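You operate a simulated robot arm through the tools that you are given. There is no shell and no other tool. Be economical: measure what you need, move in short steps, check, and stop when the job is done.

Carry out the task below with a simulated two-armed robot. There is one attempt and no reset: what you move stays moved.

JOB
Take the book from the top shelf of the grey shelving and leave it in the inside of the bench carton. Take the crown weight and leave it on the marking bench top. Take the grey roller and leave it on the top of the side table. The order is free. Set down upright: grey roller.

It is judged by the outcome, as a careful person would: the job done as asked, and still so three seconds after it is handed in. It fails if anything else is knocked over, pushed out of place, dropped, spilled or broken.

ROBOT AND FRAMES
Two 7-joint arms with three-finger grippers on one trunk, on a base that drives. Base frame: it is fixed to the floor where the robot stands at the start and does not move with it; the origin is under the middle of the robot, x ahead of it, y to its left, z up. Units: cm, rad, N and s.
The left shoulder is at the start at [3, 12.4, 100.8], the right one opposite. With the tool pointing down near the work surface each hand reaches from about 10 to 74 cm from the robot's upright axis, wherever it stands, measured 20 degrees to its own side. Places, roughly: book (3x15x21 cm) [50, -10, 170]; crown weight [-550, -275, 75]; grey roller (4x8x4 cm) [-690, -140, 70]; inside of the bench carton [50, -210, 80]; marking bench top (18x20 cm) [-716, -280, 74]; top of the side table [-900, -520, 80]. Payload 2.2 kg a hand.
The TCP of each hand is the grasp point between the finger pads, 2.8 cm short of the fingertips. In the tool frame z runs along the fingers and y along their closing line. The gripper opens to 10.2 cm. The gripper's body begins 7.1 cm behind the TCP.
Orientation is told as [roll, pitch, yaw] about the base's x, y, z axes, in that order, counted from this pose: with the fingers straight down and closing along the base's y, the tool's x points along the base's -x, its y along +y and its z along -z.

CONTROLS
- The arms move only by the tool step_arm. It takes "left_plan", "right_plan" or both (then of equal length, played together; a hand with none holds still); each is a list of rows, each an object of numbers (a shift or turn left out is 0, a gripper value left out holds the last): "tx", "ty", "tz": the shift along the tool's x, y, z in units of 30 mm (1.0 is 30 mm); "wx", "wy", "wz": the turn, a rotation vector about the tool's x, y, z in units of 5 degrees (1.0 is 5 degrees); "grip": the opening, from 0 (shut) to 1 (fully open). In form: [{"tx": .., "ty": .., "tz": .., "wx": .., "wy": .., "wz": .., "grip": ..}, ...]. A call has 1 to 8 rows; each row shifts and turns the commanded pose from where the row before left it, along the tool's axes as they then stand. A call with a number of a shift or a turn outside -1 to 1 is refused whole. A row lasts 0.2 s, in which the tool goes at most 5 cm and 0.15 rad; a call with a longer step from one row to the next is refused whole, and so is a gripper value outside its range. Where a pose cannot be reached the arm comes as near as it can. A force on the tool above 40 N (or 10 N above the force at the start of the call, whichever is more), or a blocked arm, ends the call early, and 0.2 s more pass. The fingers move at their own pace and stop on an object; they squeeze with about 31 N. The grip force told is the motor's: it shows also when the fingers shut on nothing. Time passes only in rows, and 0.2 s behind the last, so rows that do not move let the fingers close. The reply holds the time, the measured pose of the TCP, the force on the tool along the base axes, the opening and the grip force, in the units named above and with some noise, with the torque about the TCP (base axes, N m) and any sound that the robot's microphone picked up.
- Cameras (640 x 400 px; columns grow to the right, rows downward): "scene" is now at [5.88, -0.62, 174.25]; the picture's right is [-0.09, -1.00, 0.00], its down [-0.59, 0.05, -0.81] and it looks along [0.80, -0.07, -0.59] (base axes); focal length 214 px, centre (320, 200). "left" rides on the left gripper at [7.2, 3.8, -8.6] in its tool frame; the picture's right is [-0.46, 0.89, 0.00], its down [-0.60, -0.32, -0.73] and it looks along [-0.65, -0.34, 0.68] (tool axes); focal length 256 px, centre (320, 200). "right" rides on the right gripper at [6.9, 4.4, -8.6] in its tool frame; the picture's right is [-0.53, 0.85, 0.00], its down [-0.58, -0.36, -0.73] and it looks along [-0.62, -0.39, 0.68] (tool axes); focal length 256 px, centre (320, 200). There is no depth. A picture from a camera that has moved, and an enlarged one, comes with that camera's place and axes in the base frame and with its lens.
- capture(camera): a new picture of that camera. It takes no simulated time.
- raise_lower(by): slides the trunk up (or, below 0, down) by that many cm; the arms and the scene camera ride with it, the base frame stays. It gives what a move gives, with no picture.
- base_move(legs): drives the robot by 1 to 6 legs, each [ahead, left, turn to the left] in cm, cm and rad, along the robot's own axes; the way and the turn of a leg run together, so that a leg with both is an arc; at most 150 cm and 3.142 rad a leg. The arms and the cameras ride along, it lands a little off, and it stops where it bumps. It gives what a move gives.
- head_to(pan, tilt): turns the head with the scene camera to pan (to the left, within 2.496 rad either way) and tilt (down, from -0.506 to 1.204), counted from straight ahead of the robot. It gives what a move gives.
- inspect(camera, box): a new picture of the part [left, top, right, bottom] of that camera's present view, enlarged. It takes no simulated time.
- sign_off(): hands the job in; it is judged then, once.

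Go step by step. Nothing tells you exact positions but the pictures and the camera data: compare them with the known pose of the tool, close in by small moves and look again before you grip or let go. The budget is 165 turns and 122 pictures, counting those below and the enlarged ones. Unless the task says otherwise, let go and move clear before handing in.

The tools are called after "Call:" as a command line: name --argument value ..., lists and objects as JSON in quotes. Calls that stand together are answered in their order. step_arm: Moves the arms, as the interface text tells. Its arguments: {"type":"object","properties":{"left_plan":{"type":"array","items":{"type":"object","properties":{"tx":{"type":"number"},"ty":{"type":"number"},"tz":{"type":"number"},"wx":{"type":"number"},"wy":{"type":"number"},"wz":{"type":"number"},"grip":{"type":"number"}}}},"right_plan":{"type":"array","items":{"type":"object","properties":{"tx":{"type":"number"},"ty":{"type":"number"},"tz":{"type":"number"},"wx":{"type":"number"},"wy":{"type":"number"},"wz":{"type":"number"},"grip":{"type":"number"}}}}},"required":[]} The other tools are called the same way: raise_lower (by) slides the trunk up or down; base_move (legs) drives the base; head_to (pan, tilt) turns the head that bears the scene camera; capture (camera) takes a picture; inspect (camera, box) takes an enlarged picture of a part of a camera's view; sign_off () hands the job in.

At the start:

```text
time: 0.0
left_position: [32.64, 10.44, 99.98]
left_ee_rot: [0.002, 0.001, 0.0]
left_ft_force: [0.2, 0.2, -0.1]
left_moment: [-0.01, -0.01, 0.01]
left_gripper_width: 10.18
left_grip_force: 0.2
right_position: [33.62, -24.86, 99.98]
right_ee_rot: [0.002, 0.0, -0.001]
right_ft_force: [0.0, -0.1, 0.7]
right_moment: [0.02, 0.0, 0.0]
right_gripper_width: 10.2
right_grip_force: 0.0
trunk travel left (down, up): [-25.0, 29.0]
robot x, y, heading: [0.14, -0.2, -0.001]
head pan, tilt: [-0.089, 0.632]
```

scene: 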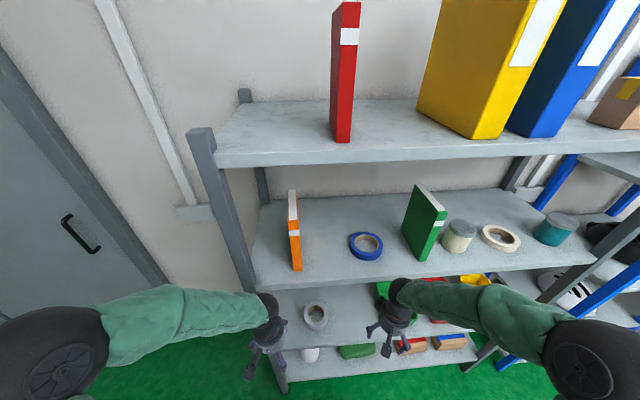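
right: 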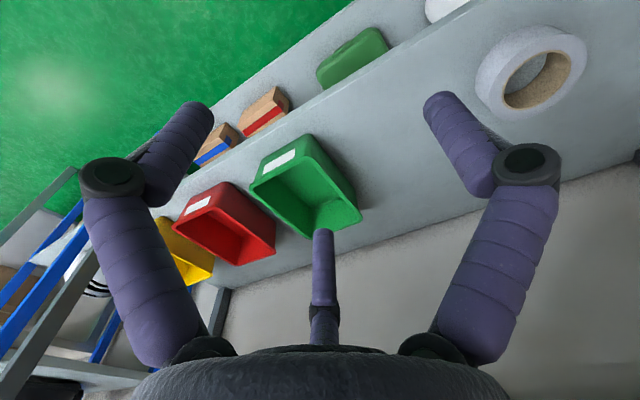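
left: 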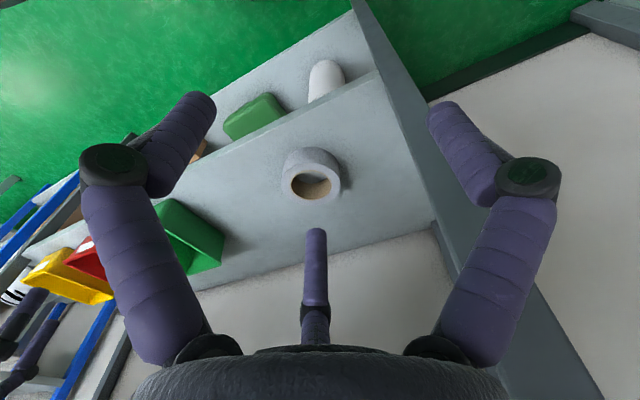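

The red book stands on the top shelf, ahead and a bit to the right. I'll level the head to look at it.

Call:
head_to --pan -0.1 --tilt 0.15

Call:
capture --camera "scene"

```text
time: 0.9
left_position: [32.64, 10.47, 99.98]
left_ee_rot: [-0.001, -0.001, -0.001]
left_ft_force: [0.7, -0.2, -0.2]
left_moment: [0.01, 0.01, -0.03]
left_gripper_width: 10.2
left_grip_force: 0.1
right_position: [33.58, -24.76, 99.99]
right_ee_rot: [-0.001, -0.001, -0.002]
right_ft_force: [-0.6, -0.1, 0.0]
right_moment: [0.0, 0.01, 0.02]
right_gripper_width: 10.18
right_grip_force: 0.0
trunk travel left (down, up): [-25.0, 29.0]
robot x, y, heading: [0.39, -0.06, -0.003]
head pan, tilt: [-0.099, 0.15]
```

```text
118 pictures are left
camera scene: at [6.41, -0.76, 178.68], right [-0.1, -1.0, 0.0], down [-0.15, 0.01, -0.99], along [0.98, -0.1, -0.15], focal length 214 px, centre (320, 200)
```

scene: 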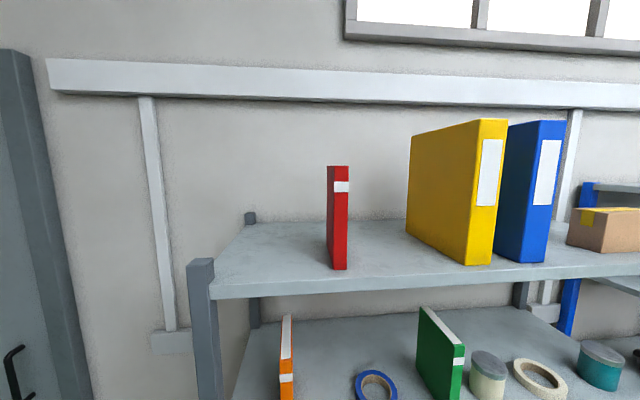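

The spine sits at about x 50, y -9.5, standing at z 157–178. I'll raise the trunk, back off, then turn the right hand so its fingers point forward.

Call:
raise_lower --by 28.5

Call:
base_move --legs '[[-15, 0, 0]]'

Call:
capture --camera "scene"

```text
time: 3.8
left_position: [32.55, 10.52, 128.44]
left_ee_rot: [0.0, -0.001, 0.0]
left_ft_force: [-0.2, -0.4, 0.3]
left_moment: [0.01, -0.02, -0.02]
left_gripper_width: 10.19
left_grip_force: 0.1
right_position: [33.57, -24.85, 128.42]
right_ee_rot: [0.002, 0.0, -0.001]
right_ft_force: [0.0, -0.1, 0.2]
right_moment: [-0.01, -0.01, 0.04]
right_gripper_width: 10.2
right_grip_force: 0.0
trunk travel left (down, up): [-53.5, 0.5]
robot x, y, heading: [-0.29, -0.03, -0.004]
head pan, tilt: [-0.099, 0.15]
```

```text
time: 5.2
left_position: [17.62, 10.44, 128.47]
left_ee_rot: [0.0, 0.002, -0.003]
left_ft_force: [0.7, -1.3, 0.4]
left_moment: [0.0, 0.03, 0.0]
left_gripper_width: 10.2
left_grip_force: 0.2
right_position: [18.62, -24.98, 128.39]
right_ee_rot: [0.002, 0.001, -0.004]
right_ft_force: [0.2, -0.6, 0.2]
right_moment: [-0.03, -0.02, 0.01]
right_gripper_width: 10.18
right_grip_force: 0.1
trunk travel left (down, up): [-53.5, 0.5]
robot x, y, heading: [-15.14, 0.17, -0.003]
head pan, tilt: [-0.099, 0.15]
```

```text
117 pictures are left
camera scene: at [-8.41, -0.75, 207.17], right [-0.1, -0.99, 0.0], down [-0.15, 0.02, -0.99], along [0.98, -0.1, -0.15], focal length 214 px, centre (320, 200)
```

scene: 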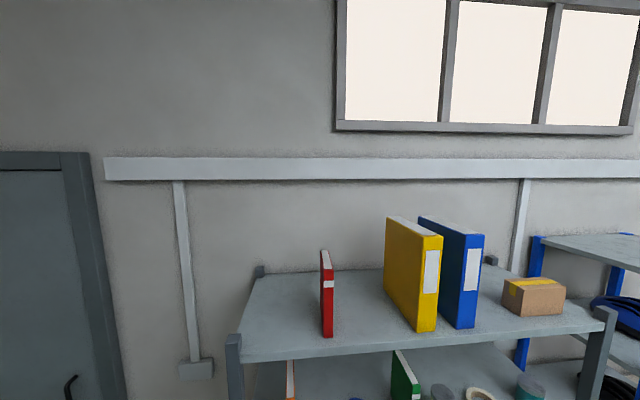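

Triangulating puts the spine front at about x 46–47, y -8.6, with the shelf top at z 158. Now I rotate the hand to point forward while lifting.

Call:
step_arm --right_plan '[{"wy": -1, "tz": -0.7, "tx": -0.03}, {"wy": -1, "tz": -0.7, "tx": -0.09}, {"wy": -1, "tz": -0.68, "tx": -0.15}, {"wy": -1, "tz": -0.66, "tx": -0.21}, {"wy": -1, "tz": -0.64, "tx": -0.27}, {"wy": -1, "tz": -0.61, "tx": -0.32}, {"wy": -1, "tz": -0.58, "tx": -0.38}, {"wy": -1, "tz": -0.55, "tx": -0.43}]'

Call:
step_arm --right_plan '[{"wy": -1, "tz": -0.5, "tx": -0.49}, {"wy": -1, "tz": -0.46, "tx": -0.52}, {"wy": -1, "tz": -0.41, "tx": -0.56}, {"wy": -1, "tz": -0.36, "tx": -0.59}, {"wy": -1, "tz": -0.31, "tx": -0.62}, {"wy": -1, "tz": -0.25, "tx": -0.65}, {"wy": -1, "tz": -0.2, "tx": -0.67}, {"wy": -1, "tz": -0.13, "tx": -0.68}]'

Call:
step_arm --right_plan '[{"wy": -1, "tz": -0.07, "tx": -0.7}, {"wy": -1, "tz": 0, "tx": -0.7}, {"ty": 0.9, "tx": -0.2}, {"ty": 0.9}, {"ty": 0.9}, {"ty": 0.9}, {"ty": 0.9}, {"ty": 0.9}]'

Call:
capture --camera "right"

Call:
head_to --pan -0.1 --tilt 0.45

Call:
capture --camera "scene"

```text
time: 7.0
left_position: [17.57, 10.31, 128.36]
left_ee_rot: [-0.001, -0.001, -0.005]
left_ft_force: [-0.1, 0.1, 0.5]
left_moment: [-0.01, -0.03, 0.02]
left_gripper_width: 10.22
left_grip_force: 0.1
right_position: [19.54, -24.86, 145.24]
right_ee_rot: [0.001, -0.699, -0.005]
right_ft_force: [0.3, 0.2, 0.3]
right_moment: [-0.04, -0.02, 0.0]
right_gripper_width: 10.17
right_grip_force: 0.0
trunk travel left (down, up): [-53.5, 0.5]
robot x, y, heading: [-14.6, 0.34, -0.009]
head pan, tilt: [-0.099, 0.15]
```

```text
time: 8.8
left_position: [17.64, 10.47, 128.47]
left_ee_rot: [-0.001, 0.002, -0.003]
left_ft_force: [0.8, 0.5, 0.0]
left_moment: [0.01, 0.03, 0.0]
left_gripper_width: 10.19
left_grip_force: 0.1
right_position: [20.36, -24.91, 161.88]
right_ee_rot: [0.004, -1.397, -0.006]
right_ft_force: [0.2, 0.6, -0.4]
right_moment: [0.0, -0.02, -0.02]
right_gripper_width: 10.2
right_grip_force: 0.0
trunk travel left (down, up): [-53.5, 0.5]
robot x, y, heading: [-15.13, 0.28, -0.004]
head pan, tilt: [-0.099, 0.15]
```

```text
time: 10.6
left_position: [17.59, 10.58, 128.42]
left_ee_rot: [0.0, -0.002, -0.004]
left_ft_force: [0.6, 1.0, -0.1]
left_moment: [0.0, 0.0, -0.01]
left_gripper_width: 10.22
left_grip_force: 0.0
right_position: [20.63, -8.58, 166.22]
right_ee_rot: [0.793, -1.571, -0.797]
right_ft_force: [-0.3, 0.8, 0.5]
right_moment: [0.05, 0.03, -0.01]
right_gripper_width: 10.2
right_grip_force: 0.0
right hand out of reach, approached as far as the arm can: row 2
trunk travel left (down, up): [-53.5, 0.5]
robot x, y, heading: [-14.93, -0.09, -0.005]
head pan, tilt: [-0.099, 0.15]
```

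```text
116 pictures are left
camera right: at [12.03, -4.12, 159.31], right [0.0, 0.85, 0.53], down [-0.73, -0.36, 0.58], along [0.68, -0.39, 0.62], focal length 256 px, centre (320, 200)
```

right: 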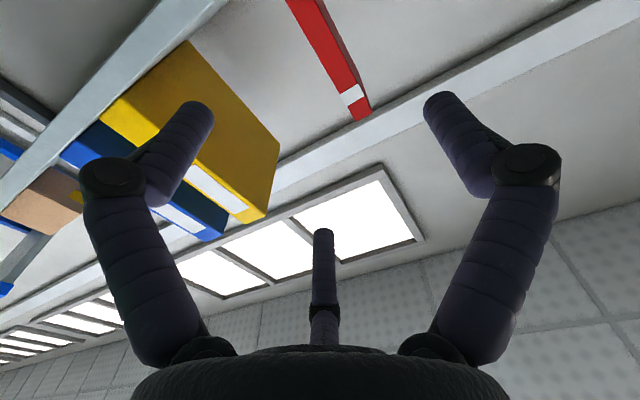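

```text
time: 11.4
left_position: [17.47, 10.46, 128.53]
left_ee_rot: [-0.001, 0.0, -0.003]
left_ft_force: [-0.1, -0.4, 0.8]
left_moment: [0.02, 0.0, -0.01]
left_gripper_width: 10.21
left_grip_force: 0.0
right_position: [20.51, -8.93, 166.11]
right_ee_rot: [1.681, -1.569, -1.684]
right_ft_force: [-0.4, 0.3, 0.3]
right_moment: [-0.01, 0.02, 0.04]
right_gripper_width: 10.19
right_grip_force: 0.1
trunk travel left (down, up): [-53.5, 0.5]
robot x, y, heading: [-15.02, -0.02, -0.002]
head pan, tilt: [-0.099, 0.45]
```

```text
115 pictures are left
camera scene: at [-8.75, -0.79, 204.4], right [-0.1, -0.99, 0.0], down [-0.43, 0.04, -0.9], along [0.9, -0.09, -0.43], focal length 214 px, centre (320, 200)
```

scene: 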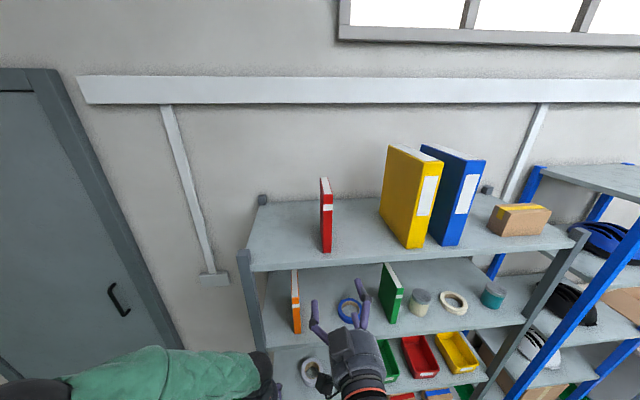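

The hand points forward at z 166, with the book front at x≈47.5 and the shelf front edge at x≈41. I'll drive forward 15 and then line the hand up with the book.

Call:
base_move --legs '[[15, 0, 0]]'

Call:
step_arm --right_plan '[{"tx": -0.9}, {"tz": 0.4}]'

Call:
capture --camera "right"

Call:
capture --camera "scene"

```text
time: 12.7
left_position: [32.05, 10.45, 128.44]
left_ee_rot: [-0.001, 0.0, -0.001]
left_ft_force: [0.3, -0.6, 0.9]
left_moment: [-0.01, -0.01, 0.03]
left_gripper_width: 10.21
left_grip_force: 0.0
right_position: [35.02, -8.76, 166.21]
right_ee_rot: [2.411, -1.567, -2.414]
right_ft_force: [0.3, -0.5, -0.3]
right_moment: [-0.02, -0.02, 0.03]
right_gripper_width: 10.21
right_grip_force: 0.0
trunk travel left (down, up): [-53.5, 0.5]
robot x, y, heading: [-0.54, 0.24, 0.004]
head pan, tilt: [-0.099, 0.45]
```

```text
time: 13.3
left_position: [32.23, 10.52, 128.44]
left_ee_rot: [0.001, 0.0, -0.001]
left_ft_force: [-0.6, -0.2, -0.2]
left_moment: [-0.02, 0.03, -0.02]
left_gripper_width: 10.19
left_grip_force: 0.1
right_position: [36.56, -8.59, 168.98]
right_ee_rot: [0.744, -1.572, -0.748]
right_ft_force: [0.5, -0.5, 0.3]
right_moment: [-0.02, 0.01, 0.0]
right_gripper_width: 10.18
right_grip_force: 0.1
trunk travel left (down, up): [-53.5, 0.5]
robot x, y, heading: [-0.49, 0.06, -0.006]
head pan, tilt: [-0.099, 0.45]
```

```text
114 pictures are left
camera right: at [27.9, -4.22, 162.05], right [0.0, 0.84, 0.54], down [-0.73, -0.36, 0.58], along [0.68, -0.39, 0.62], focal length 256 px, centre (320, 200)
```

right: 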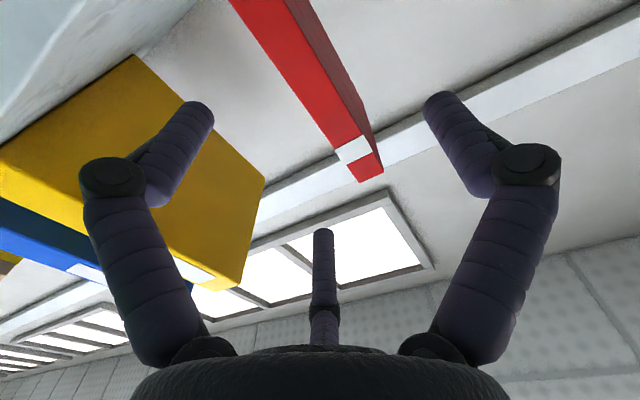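

```text
113 pictures are left
camera scene: at [6.0, -0.71, 204.39], right [-0.1, -0.99, 0.0], down [-0.43, 0.04, -0.9], along [0.9, -0.09, -0.44], focal length 214 px, centre (320, 200)
```

scene: 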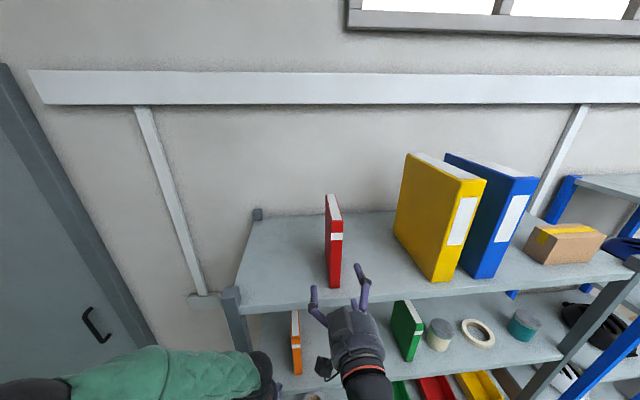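

The hand is lined up within half a centimetre. I'll advance along +x so the fingers straddle the book, then check.

Call:
step_arm --right_plan '[{"ty": -0.13, "tz": 0.7}, {"tz": 0.8}, {"tz": 0.8}, {"tz": 0.8}, {"tz": 0.8}]'

Call:
capture --camera "right"

Call:
capture --camera "scene"

```text
time: 14.5
left_position: [32.32, 10.5, 128.43]
left_ee_rot: [-0.001, 0.002, -0.002]
left_ft_force: [-0.2, 0.4, 0.7]
left_moment: [-0.02, 0.05, 0.02]
left_gripper_width: 10.17
left_grip_force: 0.1
right_position: [48.37, -9.14, 168.67]
right_ee_rot: [0.262, -1.568, -0.263]
right_ft_force: [-0.3, 0.1, -0.5]
right_moment: [-0.02, -0.01, -0.02]
right_gripper_width: 10.17
right_grip_force: 0.1
trunk travel left (down, up): [-53.5, 0.5]
robot x, y, heading: [-0.3, -0.14, -0.003]
head pan, tilt: [-0.099, 0.45]
```

```text
112 pictures are left
camera right: at [39.72, -4.67, 161.79], right [0.0, 0.85, 0.53], down [-0.73, -0.36, 0.58], along [0.68, -0.39, 0.62], focal length 256 px, centre (320, 200)
```

right: 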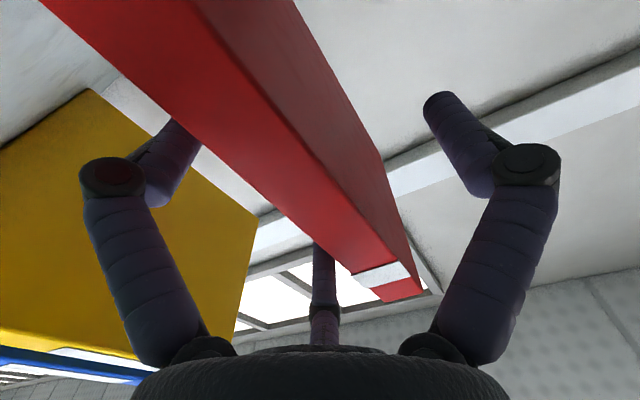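

```text
111 pictures are left
camera scene: at [6.09, -0.71, 204.39], right [-0.1, -0.99, 0.0], down [-0.43, 0.04, -0.9], along [0.9, -0.09, -0.44], focal length 214 px, centre (320, 200)
```

scene: 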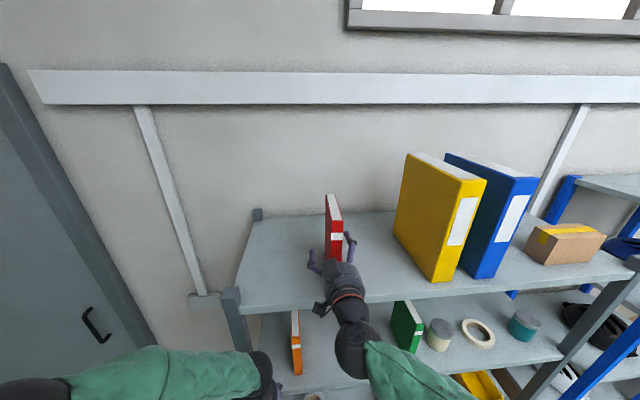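

The fingers are just straddling the spine, whose front is at x≈47.4. I want an enlarged look at the hand before going deeper.

Call:
inspect --camera "scene" --box '[280, 180, 400, 340]'

```text
2.50 times, centred on (340, 260) of scene
camera zoom: at [6.09, -0.71, 204.39], right [-0.1, -0.99, 0.0], down [-0.43, 0.04, -0.9], along [0.9, -0.09, -0.44], focal length 536 px, centre (270, 50)
```

zoom: 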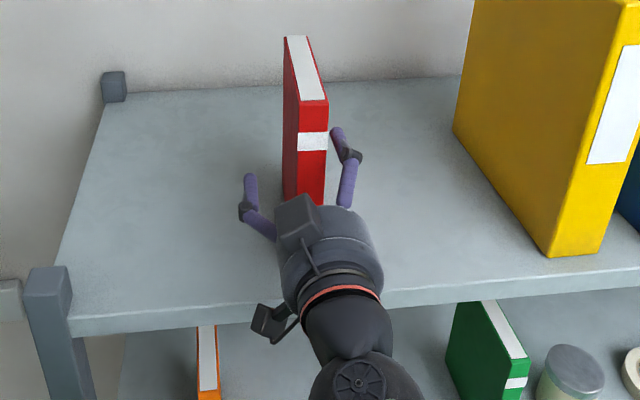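

Clear. I'll advance about 3.5 cm more in small steps.

Call:
step_arm --right_plan '[{"tz": 0.4, "ty": -0.05}, {"tz": 0.4}, {"tz": 0.35}]'

Call:
capture --camera "right"

```text
time: 15.3
left_position: [32.14, 10.41, 128.55]
left_ee_rot: [0.0, -0.001, -0.003]
left_ft_force: [0.0, 1.2, -0.2]
left_moment: [0.01, 0.01, 0.03]
left_gripper_width: 10.22
left_grip_force: 0.0
right_position: [51.49, -9.16, 168.84]
right_ee_rot: [1.555, -1.569, -1.556]
right_ft_force: [-0.3, 0.6, -0.3]
right_moment: [-0.05, 0.03, -0.02]
right_gripper_width: 10.19
right_grip_force: 0.0
trunk travel left (down, up): [-53.5, 0.5]
robot x, y, heading: [-0.35, -0.18, -0.001]
head pan, tilt: [-0.099, 0.45]
```

```text
109 pictures are left
camera right: at [42.88, -4.82, 162.06], right [0.0, 0.84, 0.54], down [-0.73, -0.36, 0.58], along [0.68, -0.39, 0.62], focal length 256 px, centre (320, 200)
```

right: 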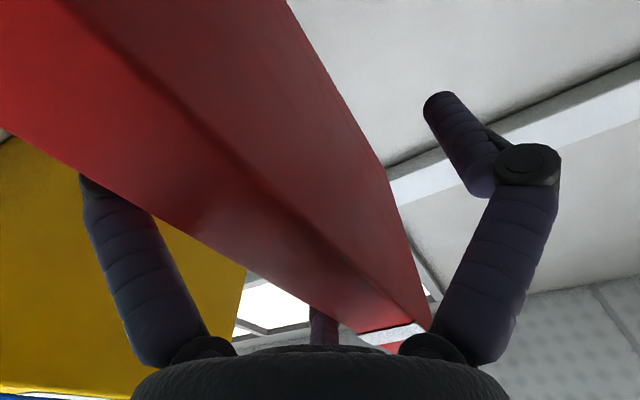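

The book is well between the fingers. I'll close the gripper.

Call:
step_arm --right_plan '[{"grip": 0.5}, {"grip": 0}, {"grip": 0}, {"grip": 0}]'

Call:
capture --camera "scene"

```text
time: 16.3
left_position: [32.21, 10.4, 128.42]
left_ee_rot: [0.0, 0.0, -0.003]
left_ft_force: [0.1, -1.0, 0.3]
left_moment: [-0.02, -0.03, 0.01]
left_gripper_width: 10.22
left_grip_force: 0.1
right_position: [51.5, -9.28, 168.71]
right_ee_rot: [0.641, -1.569, -0.646]
right_ft_force: [-0.2, 0.3, 0.5]
right_moment: [-0.03, 0.04, -0.02]
right_gripper_width: 4.08
right_grip_force: 31.0
trunk travel left (down, up): [-53.5, 0.5]
robot x, y, heading: [-0.23, -0.41, 0.003]
head pan, tilt: [-0.099, 0.45]
```

```text
108 pictures are left
camera scene: at [5.94, -0.77, 204.39], right [-0.1, -0.99, 0.0], down [-0.43, 0.04, -0.9], along [0.9, -0.09, -0.44], focal length 214 px, centre (320, 200)
```

scene: 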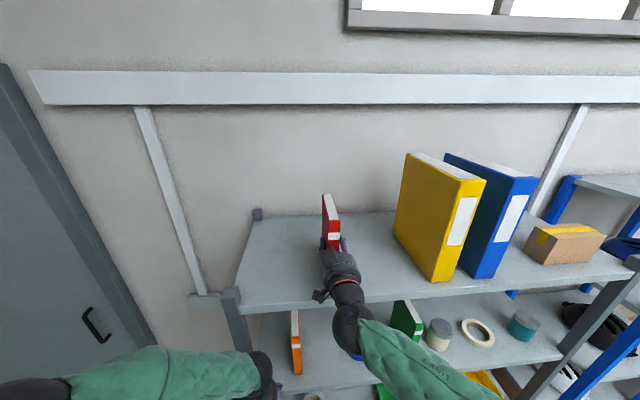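

It's gripped. I'll lift it 4 cm and check the force.

Call:
step_arm --right_plan '[{"tx": -0.3}, {"tx": -0.4}, {"tx": -0.5}, {"tx": -0.3}]'

Call:
capture --camera "scene"

```text
time: 17.3
left_position: [32.29, 10.39, 128.45]
left_ee_rot: [0.001, 0.001, -0.001]
left_ft_force: [0.5, 0.5, -0.1]
left_moment: [0.01, 0.02, 0.0]
left_gripper_width: 10.21
left_grip_force: 0.0
right_position: [51.56, -9.41, 173.18]
right_ee_rot: [1.306, -1.569, -1.308]
right_ft_force: [-0.6, 0.8, -4.4]
right_moment: [-0.02, 0.13, -0.02]
right_gripper_width: 4.07
right_grip_force: 30.6
trunk travel left (down, up): [-53.5, 0.5]
robot x, y, heading: [-0.49, -0.08, -0.002]
head pan, tilt: [-0.099, 0.45]
```

```text
107 pictures are left
camera scene: at [5.94, -0.78, 204.39], right [-0.1, -0.99, 0.0], down [-0.43, 0.04, -0.9], along [0.9, -0.09, -0.44], focal length 214 px, centre (320, 200)
```

scene: 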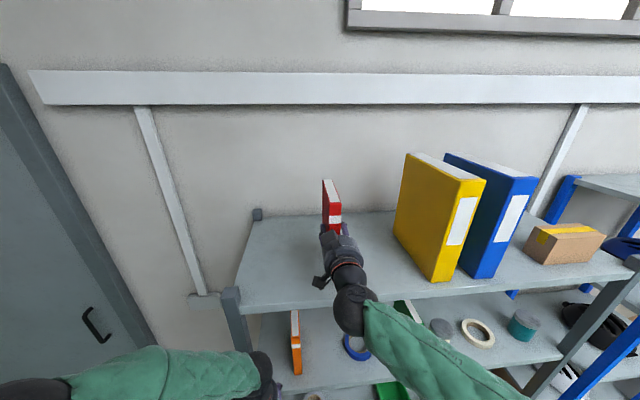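

Held well, about 0.45 kg. I'll back away from the shelf and look around to the right for the carton.

Call:
base_move --legs '[[-50, 0, 0]]'

Call:
head_to --pan -1.2 --tilt 0.4

Call:
capture --camera "scene"

Call:
head_to --pan -2.4 --tilt 0.4

Call:
capture --camera "scene"

Call:
head_to --pan 2.4 --tilt 0.4

Call:
capture --camera "scene"

```text
time: 20.3
left_position: [-18.18, 10.41, 128.55]
left_ee_rot: [0.0, 0.0, -0.01]
left_ft_force: [-0.1, -0.1, 0.7]
left_moment: [-0.03, 0.01, 0.0]
left_gripper_width: 10.21
left_grip_force: 0.2
right_position: [0.99, -9.43, 173.22]
right_ee_rot: [0.712, -1.568, -0.723]
right_ft_force: [0.4, 0.1, -3.4]
right_moment: [0.01, 0.11, -0.01]
right_gripper_width: 4.05
right_grip_force: 30.6
trunk travel left (down, up): [-53.5, 0.5]
robot x, y, heading: [-51.07, 0.44, -0.012]
head pan, tilt: [-0.099, 0.45]
```

```text
time: 21.6
left_position: [-18.16, 10.51, 128.5]
left_ee_rot: [-0.001, 0.002, -0.01]
left_ft_force: [-0.9, 0.3, -0.1]
left_moment: [0.02, 0.0, 0.02]
left_gripper_width: 10.21
left_grip_force: 0.0
right_position: [1.1, -9.42, 173.24]
right_ee_rot: [0.867, -1.57, -0.878]
right_ft_force: [-0.5, -0.4, -4.0]
right_moment: [-0.03, 0.08, -0.02]
right_gripper_width: 4.06
right_grip_force: 30.7
trunk travel left (down, up): [-53.5, 0.5]
robot x, y, heading: [-50.57, 0.09, -0.006]
head pan, tilt: [-1.201, 0.4]
```

```text
106 pictures are left
camera scene: at [-50.39, -8.15, 204.86], right [-0.94, -0.35, 0.0], down [-0.14, 0.36, -0.92], along [0.32, -0.86, -0.39], focal length 214 px, centre (320, 200)
```

scene: 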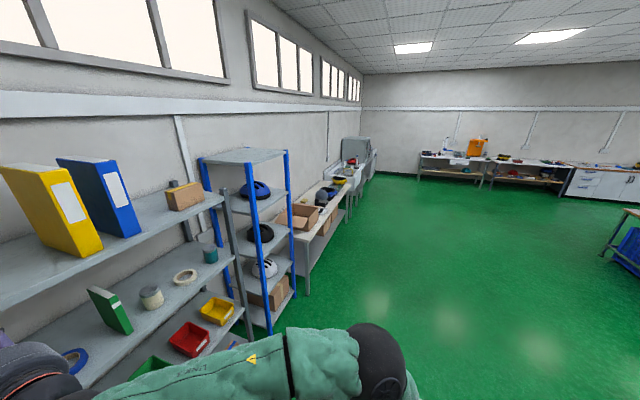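

```text
time: 23.0
left_position: [-18.19, 10.46, 128.48]
left_ee_rot: [0.0, 0.0, -0.012]
left_ft_force: [0.0, -0.7, 0.1]
left_moment: [-0.01, 0.02, 0.01]
left_gripper_width: 10.21
left_grip_force: 0.1
right_position: [1.03, -9.55, 173.22]
right_ee_rot: [0.781, -1.569, -0.793]
right_ft_force: [-0.7, -0.6, -3.9]
right_moment: [-0.01, 0.09, 0.01]
right_gripper_width: 4.06
right_grip_force: 30.6
trunk travel left (down, up): [-53.5, 0.5]
robot x, y, heading: [-51.0, 0.3, -0.007]
head pan, tilt: [-2.4, 0.4]
```

```text
105 pictures are left
camera scene: at [-60.53, -5.67, 204.86], right [-0.67, 0.74, 0.0], down [0.29, 0.26, -0.92], along [-0.69, -0.62, -0.39], focal length 214 px, centre (320, 200)
```

scene: 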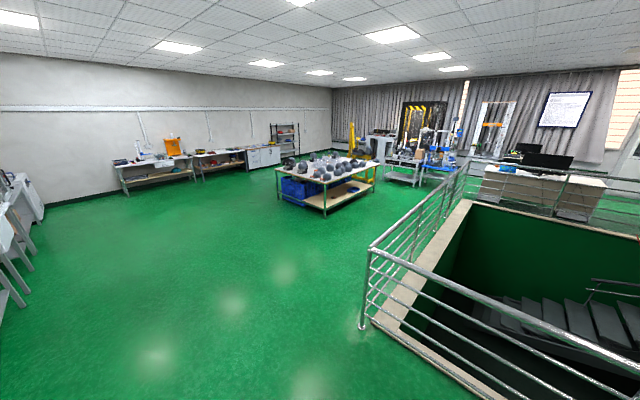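

```text
time: 26.8
left_position: [-18.11, 10.48, 128.56]
left_ee_rot: [-0.001, 0.0, -0.012]
left_ft_force: [0.5, 0.7, 0.6]
left_moment: [-0.01, -0.01, -0.01]
left_gripper_width: 10.21
left_grip_force: 0.2
right_position: [1.02, -9.33, 173.17]
right_ee_rot: [0.728, -1.567, -0.74]
right_ft_force: [0.0, 1.1, -4.2]
right_moment: [-0.02, 0.09, -0.03]
right_gripper_width: 4.09
right_grip_force: 31.5
trunk travel left (down, up): [-53.5, 0.5]
robot x, y, heading: [-51.05, 0.13, -0.01]
head pan, tilt: [2.4, 0.4]
```

```text
104 pictures are left
camera scene: at [-60.39, 6.86, 204.86], right [0.68, 0.73, 0.0], down [0.28, -0.27, -0.92], along [-0.67, 0.63, -0.39], focal length 214 px, centre (320, 200)
```

scene: 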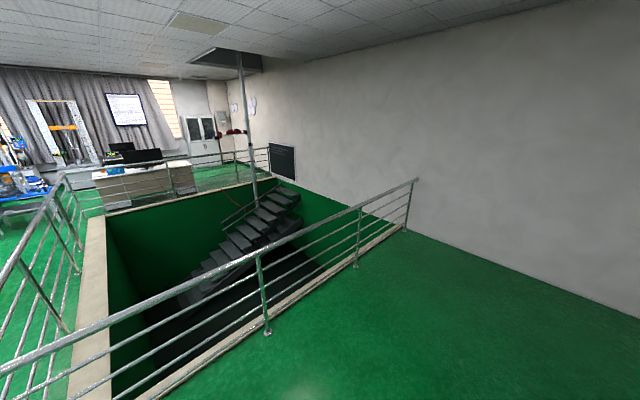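

Clear floor to the right, and a stairwell behind at x≈-205 to avoid. The carton is on the white bench beyond the blue shelf, so I'll slide sideways and look down at it.

Call:
base_move --legs '[[0, -100, 0], [0, -100, 0]]'

Call:
head_to --pan -0.2 --tilt 0.75

Call:
capture --camera "scene"

```text
time: 36.7
left_position: [-19.09, -187.59, 128.38]
left_ee_rot: [0.0, 0.0, 0.007]
left_ft_force: [0.2, 0.2, -0.3]
left_moment: [0.02, -0.02, 0.02]
left_gripper_width: 10.18
left_grip_force: 0.0
right_position: [0.41, -207.03, 173.2]
right_ee_rot: [0.5, -1.569, -0.492]
right_ft_force: [-0.1, 0.2, -3.5]
right_moment: [-0.05, 0.09, -0.01]
right_gripper_width: 4.1
right_grip_force: 30.9
trunk travel left (down, up): [-53.5, 0.5]
robot x, y, heading: [-52.07, -198.11, 0.006]
head pan, tilt: [2.4, 0.4]
```

```text
time: 39.1
left_position: [-19.14, -187.51, 128.41]
left_ee_rot: [-0.001, -0.001, 0.006]
left_ft_force: [-0.1, 0.2, -0.1]
left_moment: [0.01, -0.02, -0.01]
left_gripper_width: 10.22
left_grip_force: 0.1
right_position: [0.37, -207.01, 173.12]
right_ee_rot: [0.514, -1.569, -0.504]
right_ft_force: [-0.4, 0.1, -5.1]
right_moment: [-0.02, 0.12, -0.01]
right_gripper_width: 4.1
right_grip_force: 31.2
trunk travel left (down, up): [-53.5, 0.5]
robot x, y, heading: [-51.75, -198.13, 0.009]
head pan, tilt: [-0.201, 0.75]
```

```text
103 pictures are left
camera scene: at [-46.28, -199.74, 201.75], right [-0.19, -0.98, 0.0], down [-0.67, 0.13, -0.73], along [0.72, -0.14, -0.68], focal length 214 px, centre (320, 200)
```

scene: 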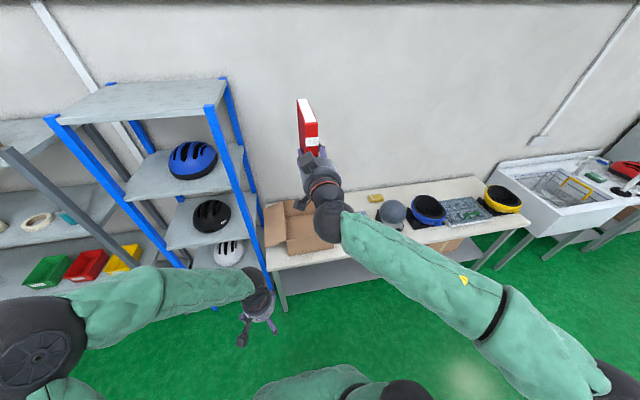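

The open carton is on the bench just ahead. I'll turn the hand to point down (book hanging) while staying short of the bench.

Call:
step_arm --right_plan '[{"wy": 1, "tx": 0.43, "tz": 0.02}, {"wy": 1, "tx": 0.43, "tz": 0.06}, {"wy": 1, "tx": 0.42, "tz": 0.09}, {"wy": 1, "tx": 0.41, "tz": 0.13}, {"wy": 1, "tx": 0.4, "tz": 0.16}, {"wy": 1, "tx": 0.38, "tz": 0.2}, {"wy": 1, "tx": 0.36, "tz": 0.23}, {"wy": 1, "tx": 0.34, "tz": 0.26}]'

Call:
step_arm --right_plan '[{"wy": 1, "tx": 0.32, "tz": 0.29}, {"wy": 1, "tx": 0.29, "tz": 0.32}, {"wy": 1, "tx": 0.26, "tz": 0.34}, {"wy": 1, "tx": 0.23, "tz": 0.36}, {"wy": 1, "tx": 0.2, "tz": 0.38}, {"wy": 1, "tx": 0.16, "tz": 0.4}, {"wy": 1, "tx": 0.13, "tz": 0.41}, {"wy": 1, "tx": 0.09, "tz": 0.42}]'

Call:
step_arm --right_plan '[{"wy": 1, "tx": 0.06, "tz": 0.43}, {"wy": 1, "tx": 0.02, "tz": 0.43}]'

Call:
capture --camera "right"

Call:
capture --camera "scene"

```text
time: 40.9
left_position: [-19.05, -187.59, 128.41]
left_ee_rot: [-0.001, 0.0, 0.009]
left_ft_force: [0.4, 0.2, 0.3]
left_moment: [-0.03, 0.0, -0.01]
left_gripper_width: 10.2
left_grip_force: 0.1
right_position: [0.96, -206.79, 162.82]
right_ee_rot: [0.001, -0.87, 0.008]
right_ft_force: [0.7, 0.8, -3.3]
right_moment: [-0.02, 0.06, 0.05]
right_gripper_width: 4.09
right_grip_force: 30.9
trunk travel left (down, up): [-53.5, 0.5]
robot x, y, heading: [-51.5, -198.51, 0.008]
head pan, tilt: [-0.201, 0.75]
```

```text
time: 42.7
left_position: [-19.02, -187.47, 128.37]
left_ee_rot: [0.001, 0.003, 0.006]
left_ft_force: [-0.1, 0.5, 0.3]
left_moment: [0.02, 0.0, -0.02]
left_gripper_width: 10.19
left_grip_force: 0.1
right_position: [1.2, -207.07, 152.62]
right_ee_rot: [-0.001, -0.173, 0.007]
right_ft_force: [-0.2, 0.2, -3.9]
right_moment: [-0.01, 0.03, 0.0]
right_gripper_width: 4.1
right_grip_force: 31.0
trunk travel left (down, up): [-53.5, 0.5]
robot x, y, heading: [-51.64, -198.47, 0.006]
head pan, tilt: [-0.201, 0.75]
```

```text
time: 43.3
left_position: [-19.02, -187.49, 128.49]
left_ee_rot: [-0.001, 0.0, 0.008]
left_ft_force: [0.1, -0.9, -0.3]
left_moment: [0.0, 0.02, 0.03]
left_gripper_width: 10.22
left_grip_force: 0.0
right_position: [1.57, -207.15, 149.86]
right_ee_rot: [0.001, 0.003, 0.006]
right_ft_force: [-0.2, -0.1, -4.3]
right_moment: [-0.01, 0.0, -0.01]
right_gripper_width: 4.11
right_grip_force: 31.3
trunk travel left (down, up): [-53.5, 0.5]
robot x, y, heading: [-51.53, -198.43, 0.009]
head pan, tilt: [-0.201, 0.75]
```

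```text
102 pictures are left
camera right: at [-5.28, -202.79, 158.61], right [0.53, 0.85, 0.0], down [0.58, -0.36, 0.73], along [0.62, -0.39, -0.68], focal length 256 px, centre (320, 200)
```

right: 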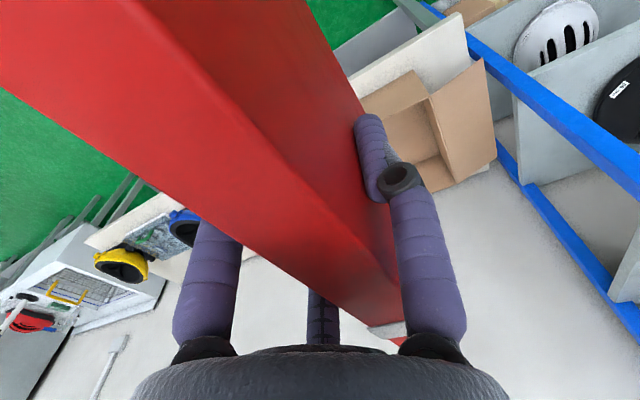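

```text
101 pictures are left
camera scene: at [-46.06, -199.7, 201.74], right [-0.19, -0.98, 0.0], down [-0.67, 0.13, -0.73], along [0.72, -0.14, -0.68], focal length 214 px, centre (320, 200)
```

scene: 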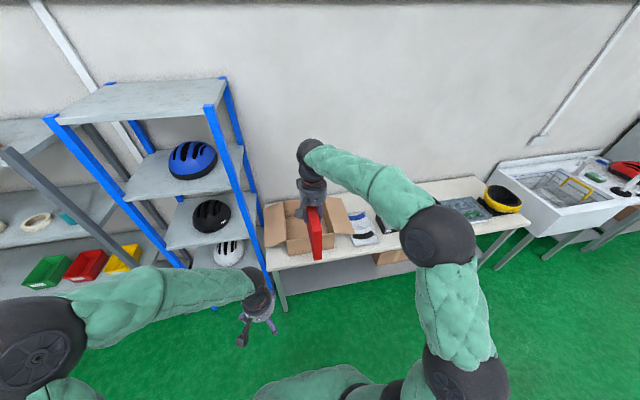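

I'll shift the hand to the right to uncover the carton and inspect it.

Call:
step_arm --right_plan '[{"ty": -1}, {"ty": -1}, {"ty": -1}, {"ty": -1}, {"ty": -1}, {"ty": -1}]'

Call:
inspect --camera "scene" --box '[240, 170, 400, 270]'

```text
time: 44.7
left_position: [-19.04, -187.64, 128.49]
left_ee_rot: [-0.001, 0.0, 0.007]
left_ft_force: [-0.3, 0.0, -0.2]
left_moment: [0.03, 0.01, -0.03]
left_gripper_width: 10.22
left_grip_force: 0.1
right_position: [1.55, -224.99, 149.87]
right_ee_rot: [0.002, 0.002, 0.007]
right_ft_force: [0.0, 0.8, -3.9]
right_moment: [-0.01, 0.0, 0.02]
right_gripper_width: 4.08
right_grip_force: 31.6
trunk travel left (down, up): [-53.5, 0.5]
robot x, y, heading: [-51.3, -198.32, 0.009]
head pan, tilt: [-0.201, 0.75]
```

```text
4.00 times, centred on (320, 220) of scene
camera zoom: at [-46.26, -199.88, 201.75], right [-0.19, -0.98, 0.0], down [-0.67, 0.13, -0.73], along [0.72, -0.14, -0.68], focal length 858 px, centre (320, 120)
```

zoom: 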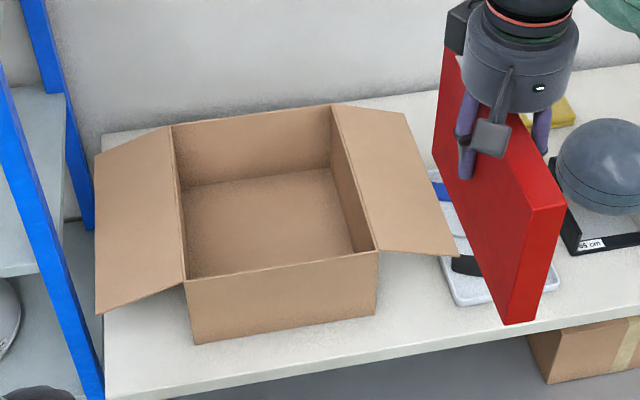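

The carton is about 32 cm wide (y -194 to -226) and deep in x, on a bench about 75 high. I'll drive closer for a better fix.

Call:
base_move --legs '[[38, 0, 0]]'

Call:
head_to --pan -0.2 --tilt 1.0

Call:
capture --camera "scene"

```text
time: 47.1
left_position: [18.49, -187.08, 128.44]
left_ee_rot: [0.001, 0.002, 0.01]
left_ft_force: [-0.2, 0.9, 0.4]
left_moment: [0.0, -0.01, -0.02]
left_gripper_width: 10.22
left_grip_force: 0.1
right_position: [39.24, -224.4, 150.02]
right_ee_rot: [-0.002, -0.001, 0.013]
right_ft_force: [-0.2, -0.1, -2.4]
right_moment: [0.0, -0.04, 0.0]
right_gripper_width: 4.1
right_grip_force: 30.9
trunk travel left (down, up): [-53.5, 0.5]
robot x, y, heading: [-14.27, -197.53, 0.013]
head pan, tilt: [-0.201, 0.75]
```

```text
time: 47.8
left_position: [18.55, -187.04, 128.41]
left_ee_rot: [-0.002, -0.001, 0.012]
left_ft_force: [-0.2, -0.1, 0.4]
left_moment: [-0.01, 0.02, -0.01]
left_gripper_width: 10.21
left_grip_force: 0.0
right_position: [39.51, -224.29, 149.91]
right_ee_rot: [0.0, 0.002, 0.013]
right_ft_force: [-0.3, 0.0, -3.9]
right_moment: [-0.02, 0.0, 0.02]
right_gripper_width: 4.06
right_grip_force: 30.8
trunk travel left (down, up): [-53.5, 0.5]
robot x, y, heading: [-13.7, -198.3, 0.01]
head pan, tilt: [-0.201, 1.0]
```

```text
99 pictures are left
camera scene: at [-9.84, -199.13, 199.84], right [-0.19, -0.98, 0.0], down [-0.83, 0.16, -0.54], along [0.53, -0.1, -0.84], focal length 214 px, centre (320, 200)
```

scene: 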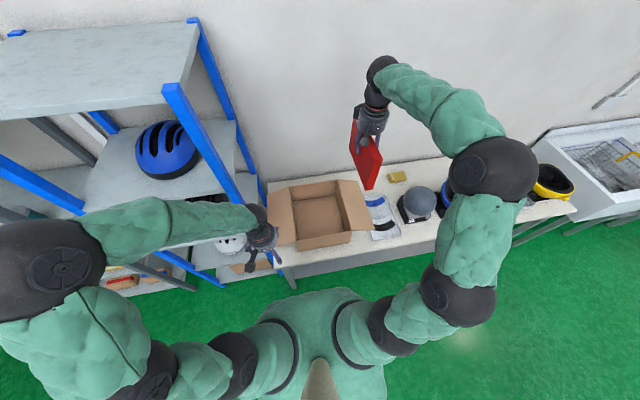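

The bench is at about z 78, the carton rim about 95, interior x 36–70 and y -194 to -225. I'll move over its centre high up, then lower the trunk.

Call:
base_move --legs '[[6, 0, 0]]'

Call:
step_arm --right_plan '[{"ty": 0.8, "tx": -0.4}, {"ty": 0.8, "tx": -0.4}, {"ty": 0.8, "tx": -0.4}, {"ty": 0.8, "tx": -0.4}, {"ty": 0.8, "tx": -0.4}, {"ty": 0.8, "tx": -0.2}]'

Call:
raise_lower --by -25

Call:
capture --camera "scene"

Call:
capture --camera "right"

```text
time: 48.8
left_position: [24.03, -186.89, 128.58]
left_ee_rot: [0.001, -0.001, 0.012]
left_ft_force: [0.1, -0.5, 0.8]
left_moment: [-0.02, -0.03, -0.02]
left_gripper_width: 10.22
left_grip_force: 0.0
right_position: [44.9, -224.19, 150.09]
right_ee_rot: [0.0, -0.001, 0.013]
right_ft_force: [-0.9, 0.3, -3.7]
right_moment: [-0.02, 0.0, -0.02]
right_gripper_width: 4.06
right_grip_force: 31.5
trunk travel left (down, up): [-53.5, 0.5]
robot x, y, heading: [-8.13, -197.76, 0.013]
head pan, tilt: [-0.201, 1.0]
```

```text
time: 50.2
left_position: [24.39, -186.85, 128.58]
left_ee_rot: [0.0, -0.001, 0.012]
left_ft_force: [0.3, -0.7, 0.7]
left_moment: [-0.02, 0.02, 0.06]
left_gripper_width: 10.21
left_grip_force: 0.1
right_position: [51.86, -209.56, 149.85]
right_ee_rot: [0.001, 0.001, 0.012]
right_ft_force: [-0.9, -0.5, -3.2]
right_moment: [-0.06, -0.02, -0.01]
right_gripper_width: 4.06
right_grip_force: 30.8
trunk travel left (down, up): [-53.5, 0.5]
robot x, y, heading: [-7.98, -197.95, 0.013]
head pan, tilt: [-0.201, 1.0]
```

```text
time: 52.8
left_position: [24.45, -186.98, 103.55]
left_ee_rot: [0.001, 0.0, 0.011]
left_ft_force: [-0.5, 0.3, -0.9]
left_moment: [-0.02, 0.01, 0.01]
left_gripper_width: 10.23
left_grip_force: 0.0
right_position: [51.85, -209.6, 124.84]
right_ee_rot: [0.0, 0.001, 0.012]
right_ft_force: [-0.4, 0.7, -4.4]
right_moment: [-0.04, 0.0, -0.01]
right_gripper_width: 4.09
right_grip_force: 30.9
trunk travel left (down, up): [-28.5, 25.5]
robot x, y, heading: [-7.87, -197.88, 0.012]
head pan, tilt: [-0.201, 1.0]
```

```text
98 pictures are left
camera scene: at [-4.04, -199.04, 174.85], right [-0.19, -0.98, 0.0], down [-0.83, 0.16, -0.54], along [0.53, -0.1, -0.84], focal length 214 px, centre (320, 200)
```

scene: 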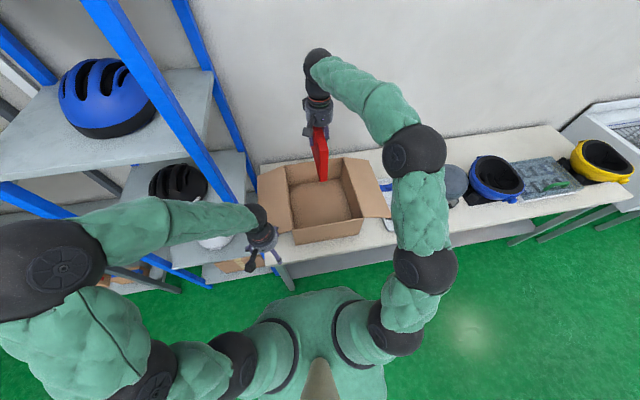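

```text
97 pictures are left
camera right: at [44.88, -205.37, 133.59], right [0.52, 0.85, 0.0], down [0.58, -0.36, 0.73], along [0.62, -0.38, -0.68], focal length 256 px, centre (320, 200)
```

right: 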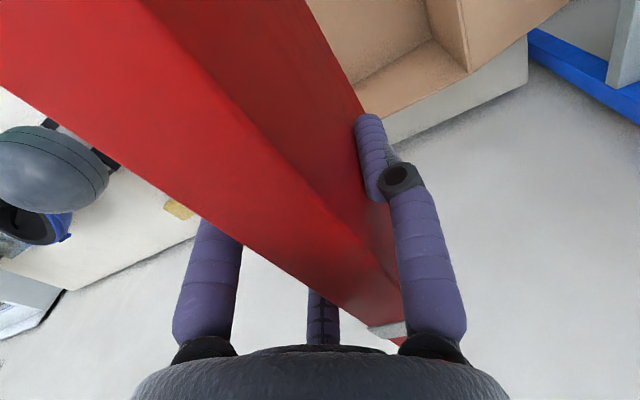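

Corners agree: interior x 36–69, y -196 to -225. The book is centred over it, so I'll descend.

Call:
step_arm --right_plan '[{"tz": 1}, {"tz": 1}, {"tz": 1}, {"tz": 1}, {"tz": 1}, {"tz": 1}, {"tz": 1}, {"tz": 1}]'

Call:
capture --camera "scene"

```text
time: 54.6
left_position: [24.32, -186.92, 103.48]
left_ee_rot: [0.0, -0.001, 0.013]
left_ft_force: [-1.0, -1.1, -0.1]
left_moment: [0.02, -0.03, -0.02]
left_gripper_width: 10.18
left_grip_force: 0.0
right_position: [51.72, -209.65, 100.59]
right_ee_rot: [0.0, 0.0, 0.013]
right_ft_force: [0.5, -0.2, -3.9]
right_moment: [-0.02, -0.01, -0.02]
right_gripper_width: 4.05
right_grip_force: 31.6
trunk travel left (down, up): [-28.5, 25.5]
robot x, y, heading: [-7.83, -197.84, 0.011]
head pan, tilt: [-0.201, 1.0]
```

```text
96 pictures are left
camera scene: at [-3.95, -199.05, 174.83], right [-0.19, -0.98, 0.0], down [-0.83, 0.16, -0.54], along [0.53, -0.1, -0.84], focal length 214 px, centre (320, 200)
```

scene: 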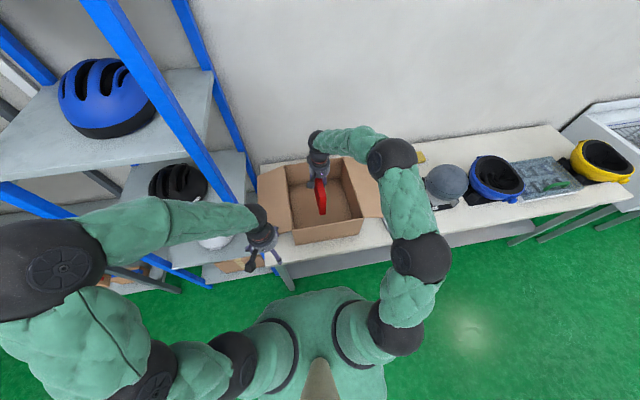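

The book is going in well clear of the walls. I'll lower slowly until contact.

Call:
step_arm --right_plan '[{"tz": 0.7}, {"tz": 0.7}, {"tz": 0.7}, {"tz": 0.4}, {"tz": 0.25}, {"tz": 0.2}, {"tz": 0.15}, {"tz": 0.15}]'

```text
time: 56.4
left_position: [24.39, -186.9, 103.4]
left_ee_rot: [0.001, -0.001, 0.011]
left_ft_force: [0.1, 0.3, 0.7]
left_moment: [0.01, 0.0, 0.02]
left_gripper_width: 10.23
left_grip_force: 0.0
right_position: [51.7, -209.52, 91.13]
right_ee_rot: [0.001, 0.0, 0.012]
right_ft_force: [-0.1, 0.4, -3.5]
right_moment: [0.0, -0.01, -0.02]
right_gripper_width: 4.1
right_grip_force: 31.4
trunk travel left (down, up): [-28.5, 25.5]
robot x, y, heading: [-8.13, -197.83, 0.014]
head pan, tilt: [-0.201, 1.0]
```

Call:
step_arm --right_plan '[{"tz": 0.12}, {"tz": 0.12}, {"tz": 0.12}, {"tz": 0.12}]'

Call:
inspect --camera "scene" --box '[240, 120, 400, 260]'

```text
time: 57.3
left_position: [24.17, -186.9, 103.57]
left_ee_rot: [0.001, 0.001, 0.013]
left_ft_force: [-0.2, -0.2, 1.0]
left_moment: [0.02, 0.02, 0.01]
left_gripper_width: 10.19
left_grip_force: 0.1
right_position: [52.07, -209.71, 90.87]
right_ee_rot: [0.0, -0.009, 0.012]
right_ft_force: [-5.7, 0.8, 19.0]
right_moment: [0.16, 0.73, 0.14]
right_gripper_width: 4.09
right_grip_force: 30.9
trunk travel left (down, up): [-28.5, 25.5]
robot x, y, heading: [-8.09, -198.06, 0.015]
head pan, tilt: [-0.201, 1.0]
stopped in row 4 (right hand): the force on the tool passed its limit at 43 N (the readings are from after the stop); the commanded pose is now the measured one
```

```text
2.86 times, centred on (320, 190) of scene
camera zoom: at [-4.19, -199.01, 174.84], right [-0.19, -0.98, 0.0], down [-0.83, 0.16, -0.54], along [0.53, -0.1, -0.84], focal length 613 px, centre (320, 229)
```

zoom: 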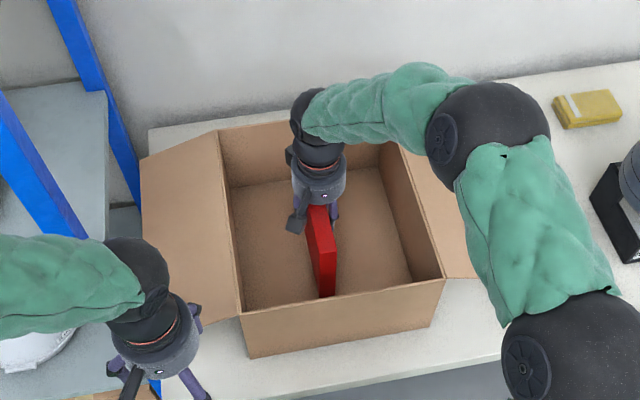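

The book has touched the carton floor. I'll ease up slightly, open, and rise straight up.

Call:
step_arm --right_plan '[{"tz": -0.05}, {"grip": 0.55}, {"grip": 0.8}, {}]'

Call:
inspect --camera "scene" --box '[240, 120, 400, 260]'

```text
time: 58.3
left_position: [24.29, -186.87, 103.48]
left_ee_rot: [-0.001, -0.002, 0.014]
left_ft_force: [-0.2, -0.1, -0.1]
left_moment: [0.02, -0.01, 0.01]
left_gripper_width: 10.18
left_grip_force: 0.1
right_position: [52.04, -209.8, 90.65]
right_ee_rot: [0.001, -0.005, 0.012]
right_ft_force: [0.4, -0.4, 0.5]
right_moment: [0.0, 0.01, -0.02]
right_gripper_width: 8.21
right_grip_force: 0.0
trunk travel left (down, up): [-28.5, 25.5]
robot x, y, heading: [-8.04, -198.03, 0.009]
head pan, tilt: [-0.201, 1.0]
```

```text
2.86 times, centred on (320, 190) of scene
camera zoom: at [-4.1, -199.03, 174.84], right [-0.19, -0.98, 0.0], down [-0.83, 0.16, -0.54], along [0.53, -0.1, -0.84], focal length 613 px, centre (320, 229)
```

zoom: 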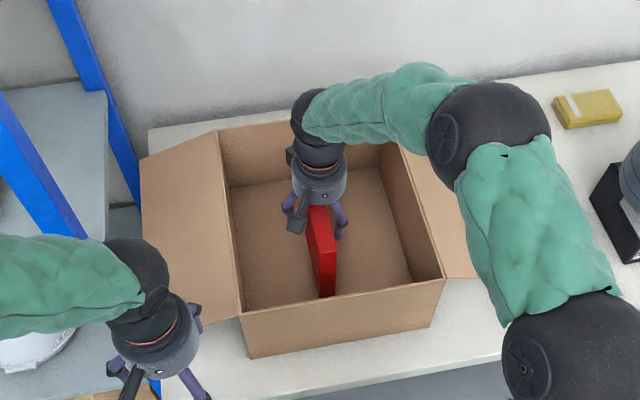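

The book stands free in the carton. I'll rise straight up and back off.

Call:
step_arm --right_plan '[{"tz": -0.8}, {"tz": -1}, {"tz": -1}, {"tz": -1}, {"tz": -1}, {"tz": -1}, {"tz": -1}, {"tz": -1}]'

Call:
capture --camera "scene"

Call:
raise_lower --by 6

Call:
base_move --legs '[[-50, 0, 0]]'

```text
time: 60.1
left_position: [24.29, -187.07, 103.45]
left_ee_rot: [0.0, -0.001, 0.014]
left_ft_force: [-0.4, 0.0, 0.0]
left_moment: [0.01, -0.02, 0.0]
left_gripper_width: 10.18
left_grip_force: 0.1
right_position: [51.87, -209.82, 114.22]
right_ee_rot: [-0.001, -0.005, 0.013]
right_ft_force: [-0.4, -0.2, -0.3]
right_moment: [0.04, -0.03, -0.05]
right_gripper_width: 8.18
right_grip_force: 0.1
trunk travel left (down, up): [-28.5, 25.5]
robot x, y, heading: [-8.13, -198.16, 0.012]
head pan, tilt: [-0.201, 1.0]
```

```text
93 pictures are left
camera scene: at [-4.17, -199.05, 174.84], right [-0.19, -0.98, 0.0], down [-0.83, 0.16, -0.54], along [0.53, -0.1, -0.84], focal length 214 px, centre (320, 200)
```

scene: 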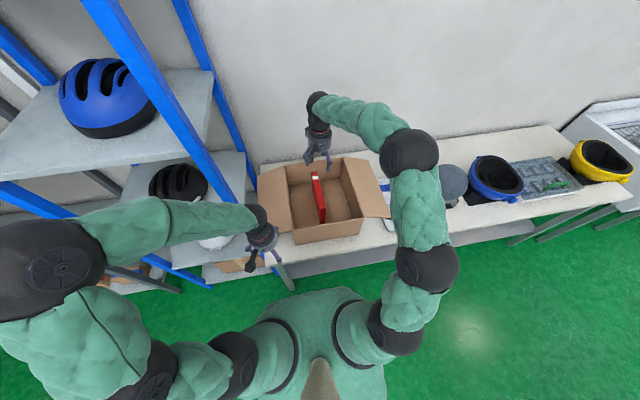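

```text
time: 61.1
left_position: [24.23, -187.01, 109.45]
left_ee_rot: [0.0, 0.001, 0.012]
left_ft_force: [0.1, 0.4, -0.6]
left_moment: [0.02, 0.01, 0.03]
left_gripper_width: 10.21
left_grip_force: 0.2
right_position: [52.01, -209.86, 120.04]
right_ee_rot: [0.0, -0.006, 0.012]
right_ft_force: [0.0, 0.4, -1.0]
right_moment: [0.02, -0.01, 0.0]
right_gripper_width: 8.17
right_grip_force: 0.0
trunk travel left (down, up): [-34.5, 19.5]
robot x, y, heading: [-7.72, -198.02, 0.014]
head pan, tilt: [-0.201, 1.0]
```

```text
time: 64.0
left_position: [-25.11, -187.66, 109.44]
left_ee_rot: [0.0, 0.0, 0.009]
left_ft_force: [0.3, 0.1, 0.0]
left_moment: [-0.02, -0.02, -0.01]
left_gripper_width: 10.21
left_grip_force: 0.1
right_position: [2.38, -210.5, 120.15]
right_ee_rot: [0.0, -0.005, 0.009]
right_ft_force: [0.4, -0.2, 0.3]
right_moment: [-0.01, 0.01, 0.0]
right_gripper_width: 8.17
right_grip_force: 0.0
trunk travel left (down, up): [-34.5, 19.5]
robot x, y, heading: [-57.64, -198.61, 0.012]
head pan, tilt: [-0.201, 1.0]
```

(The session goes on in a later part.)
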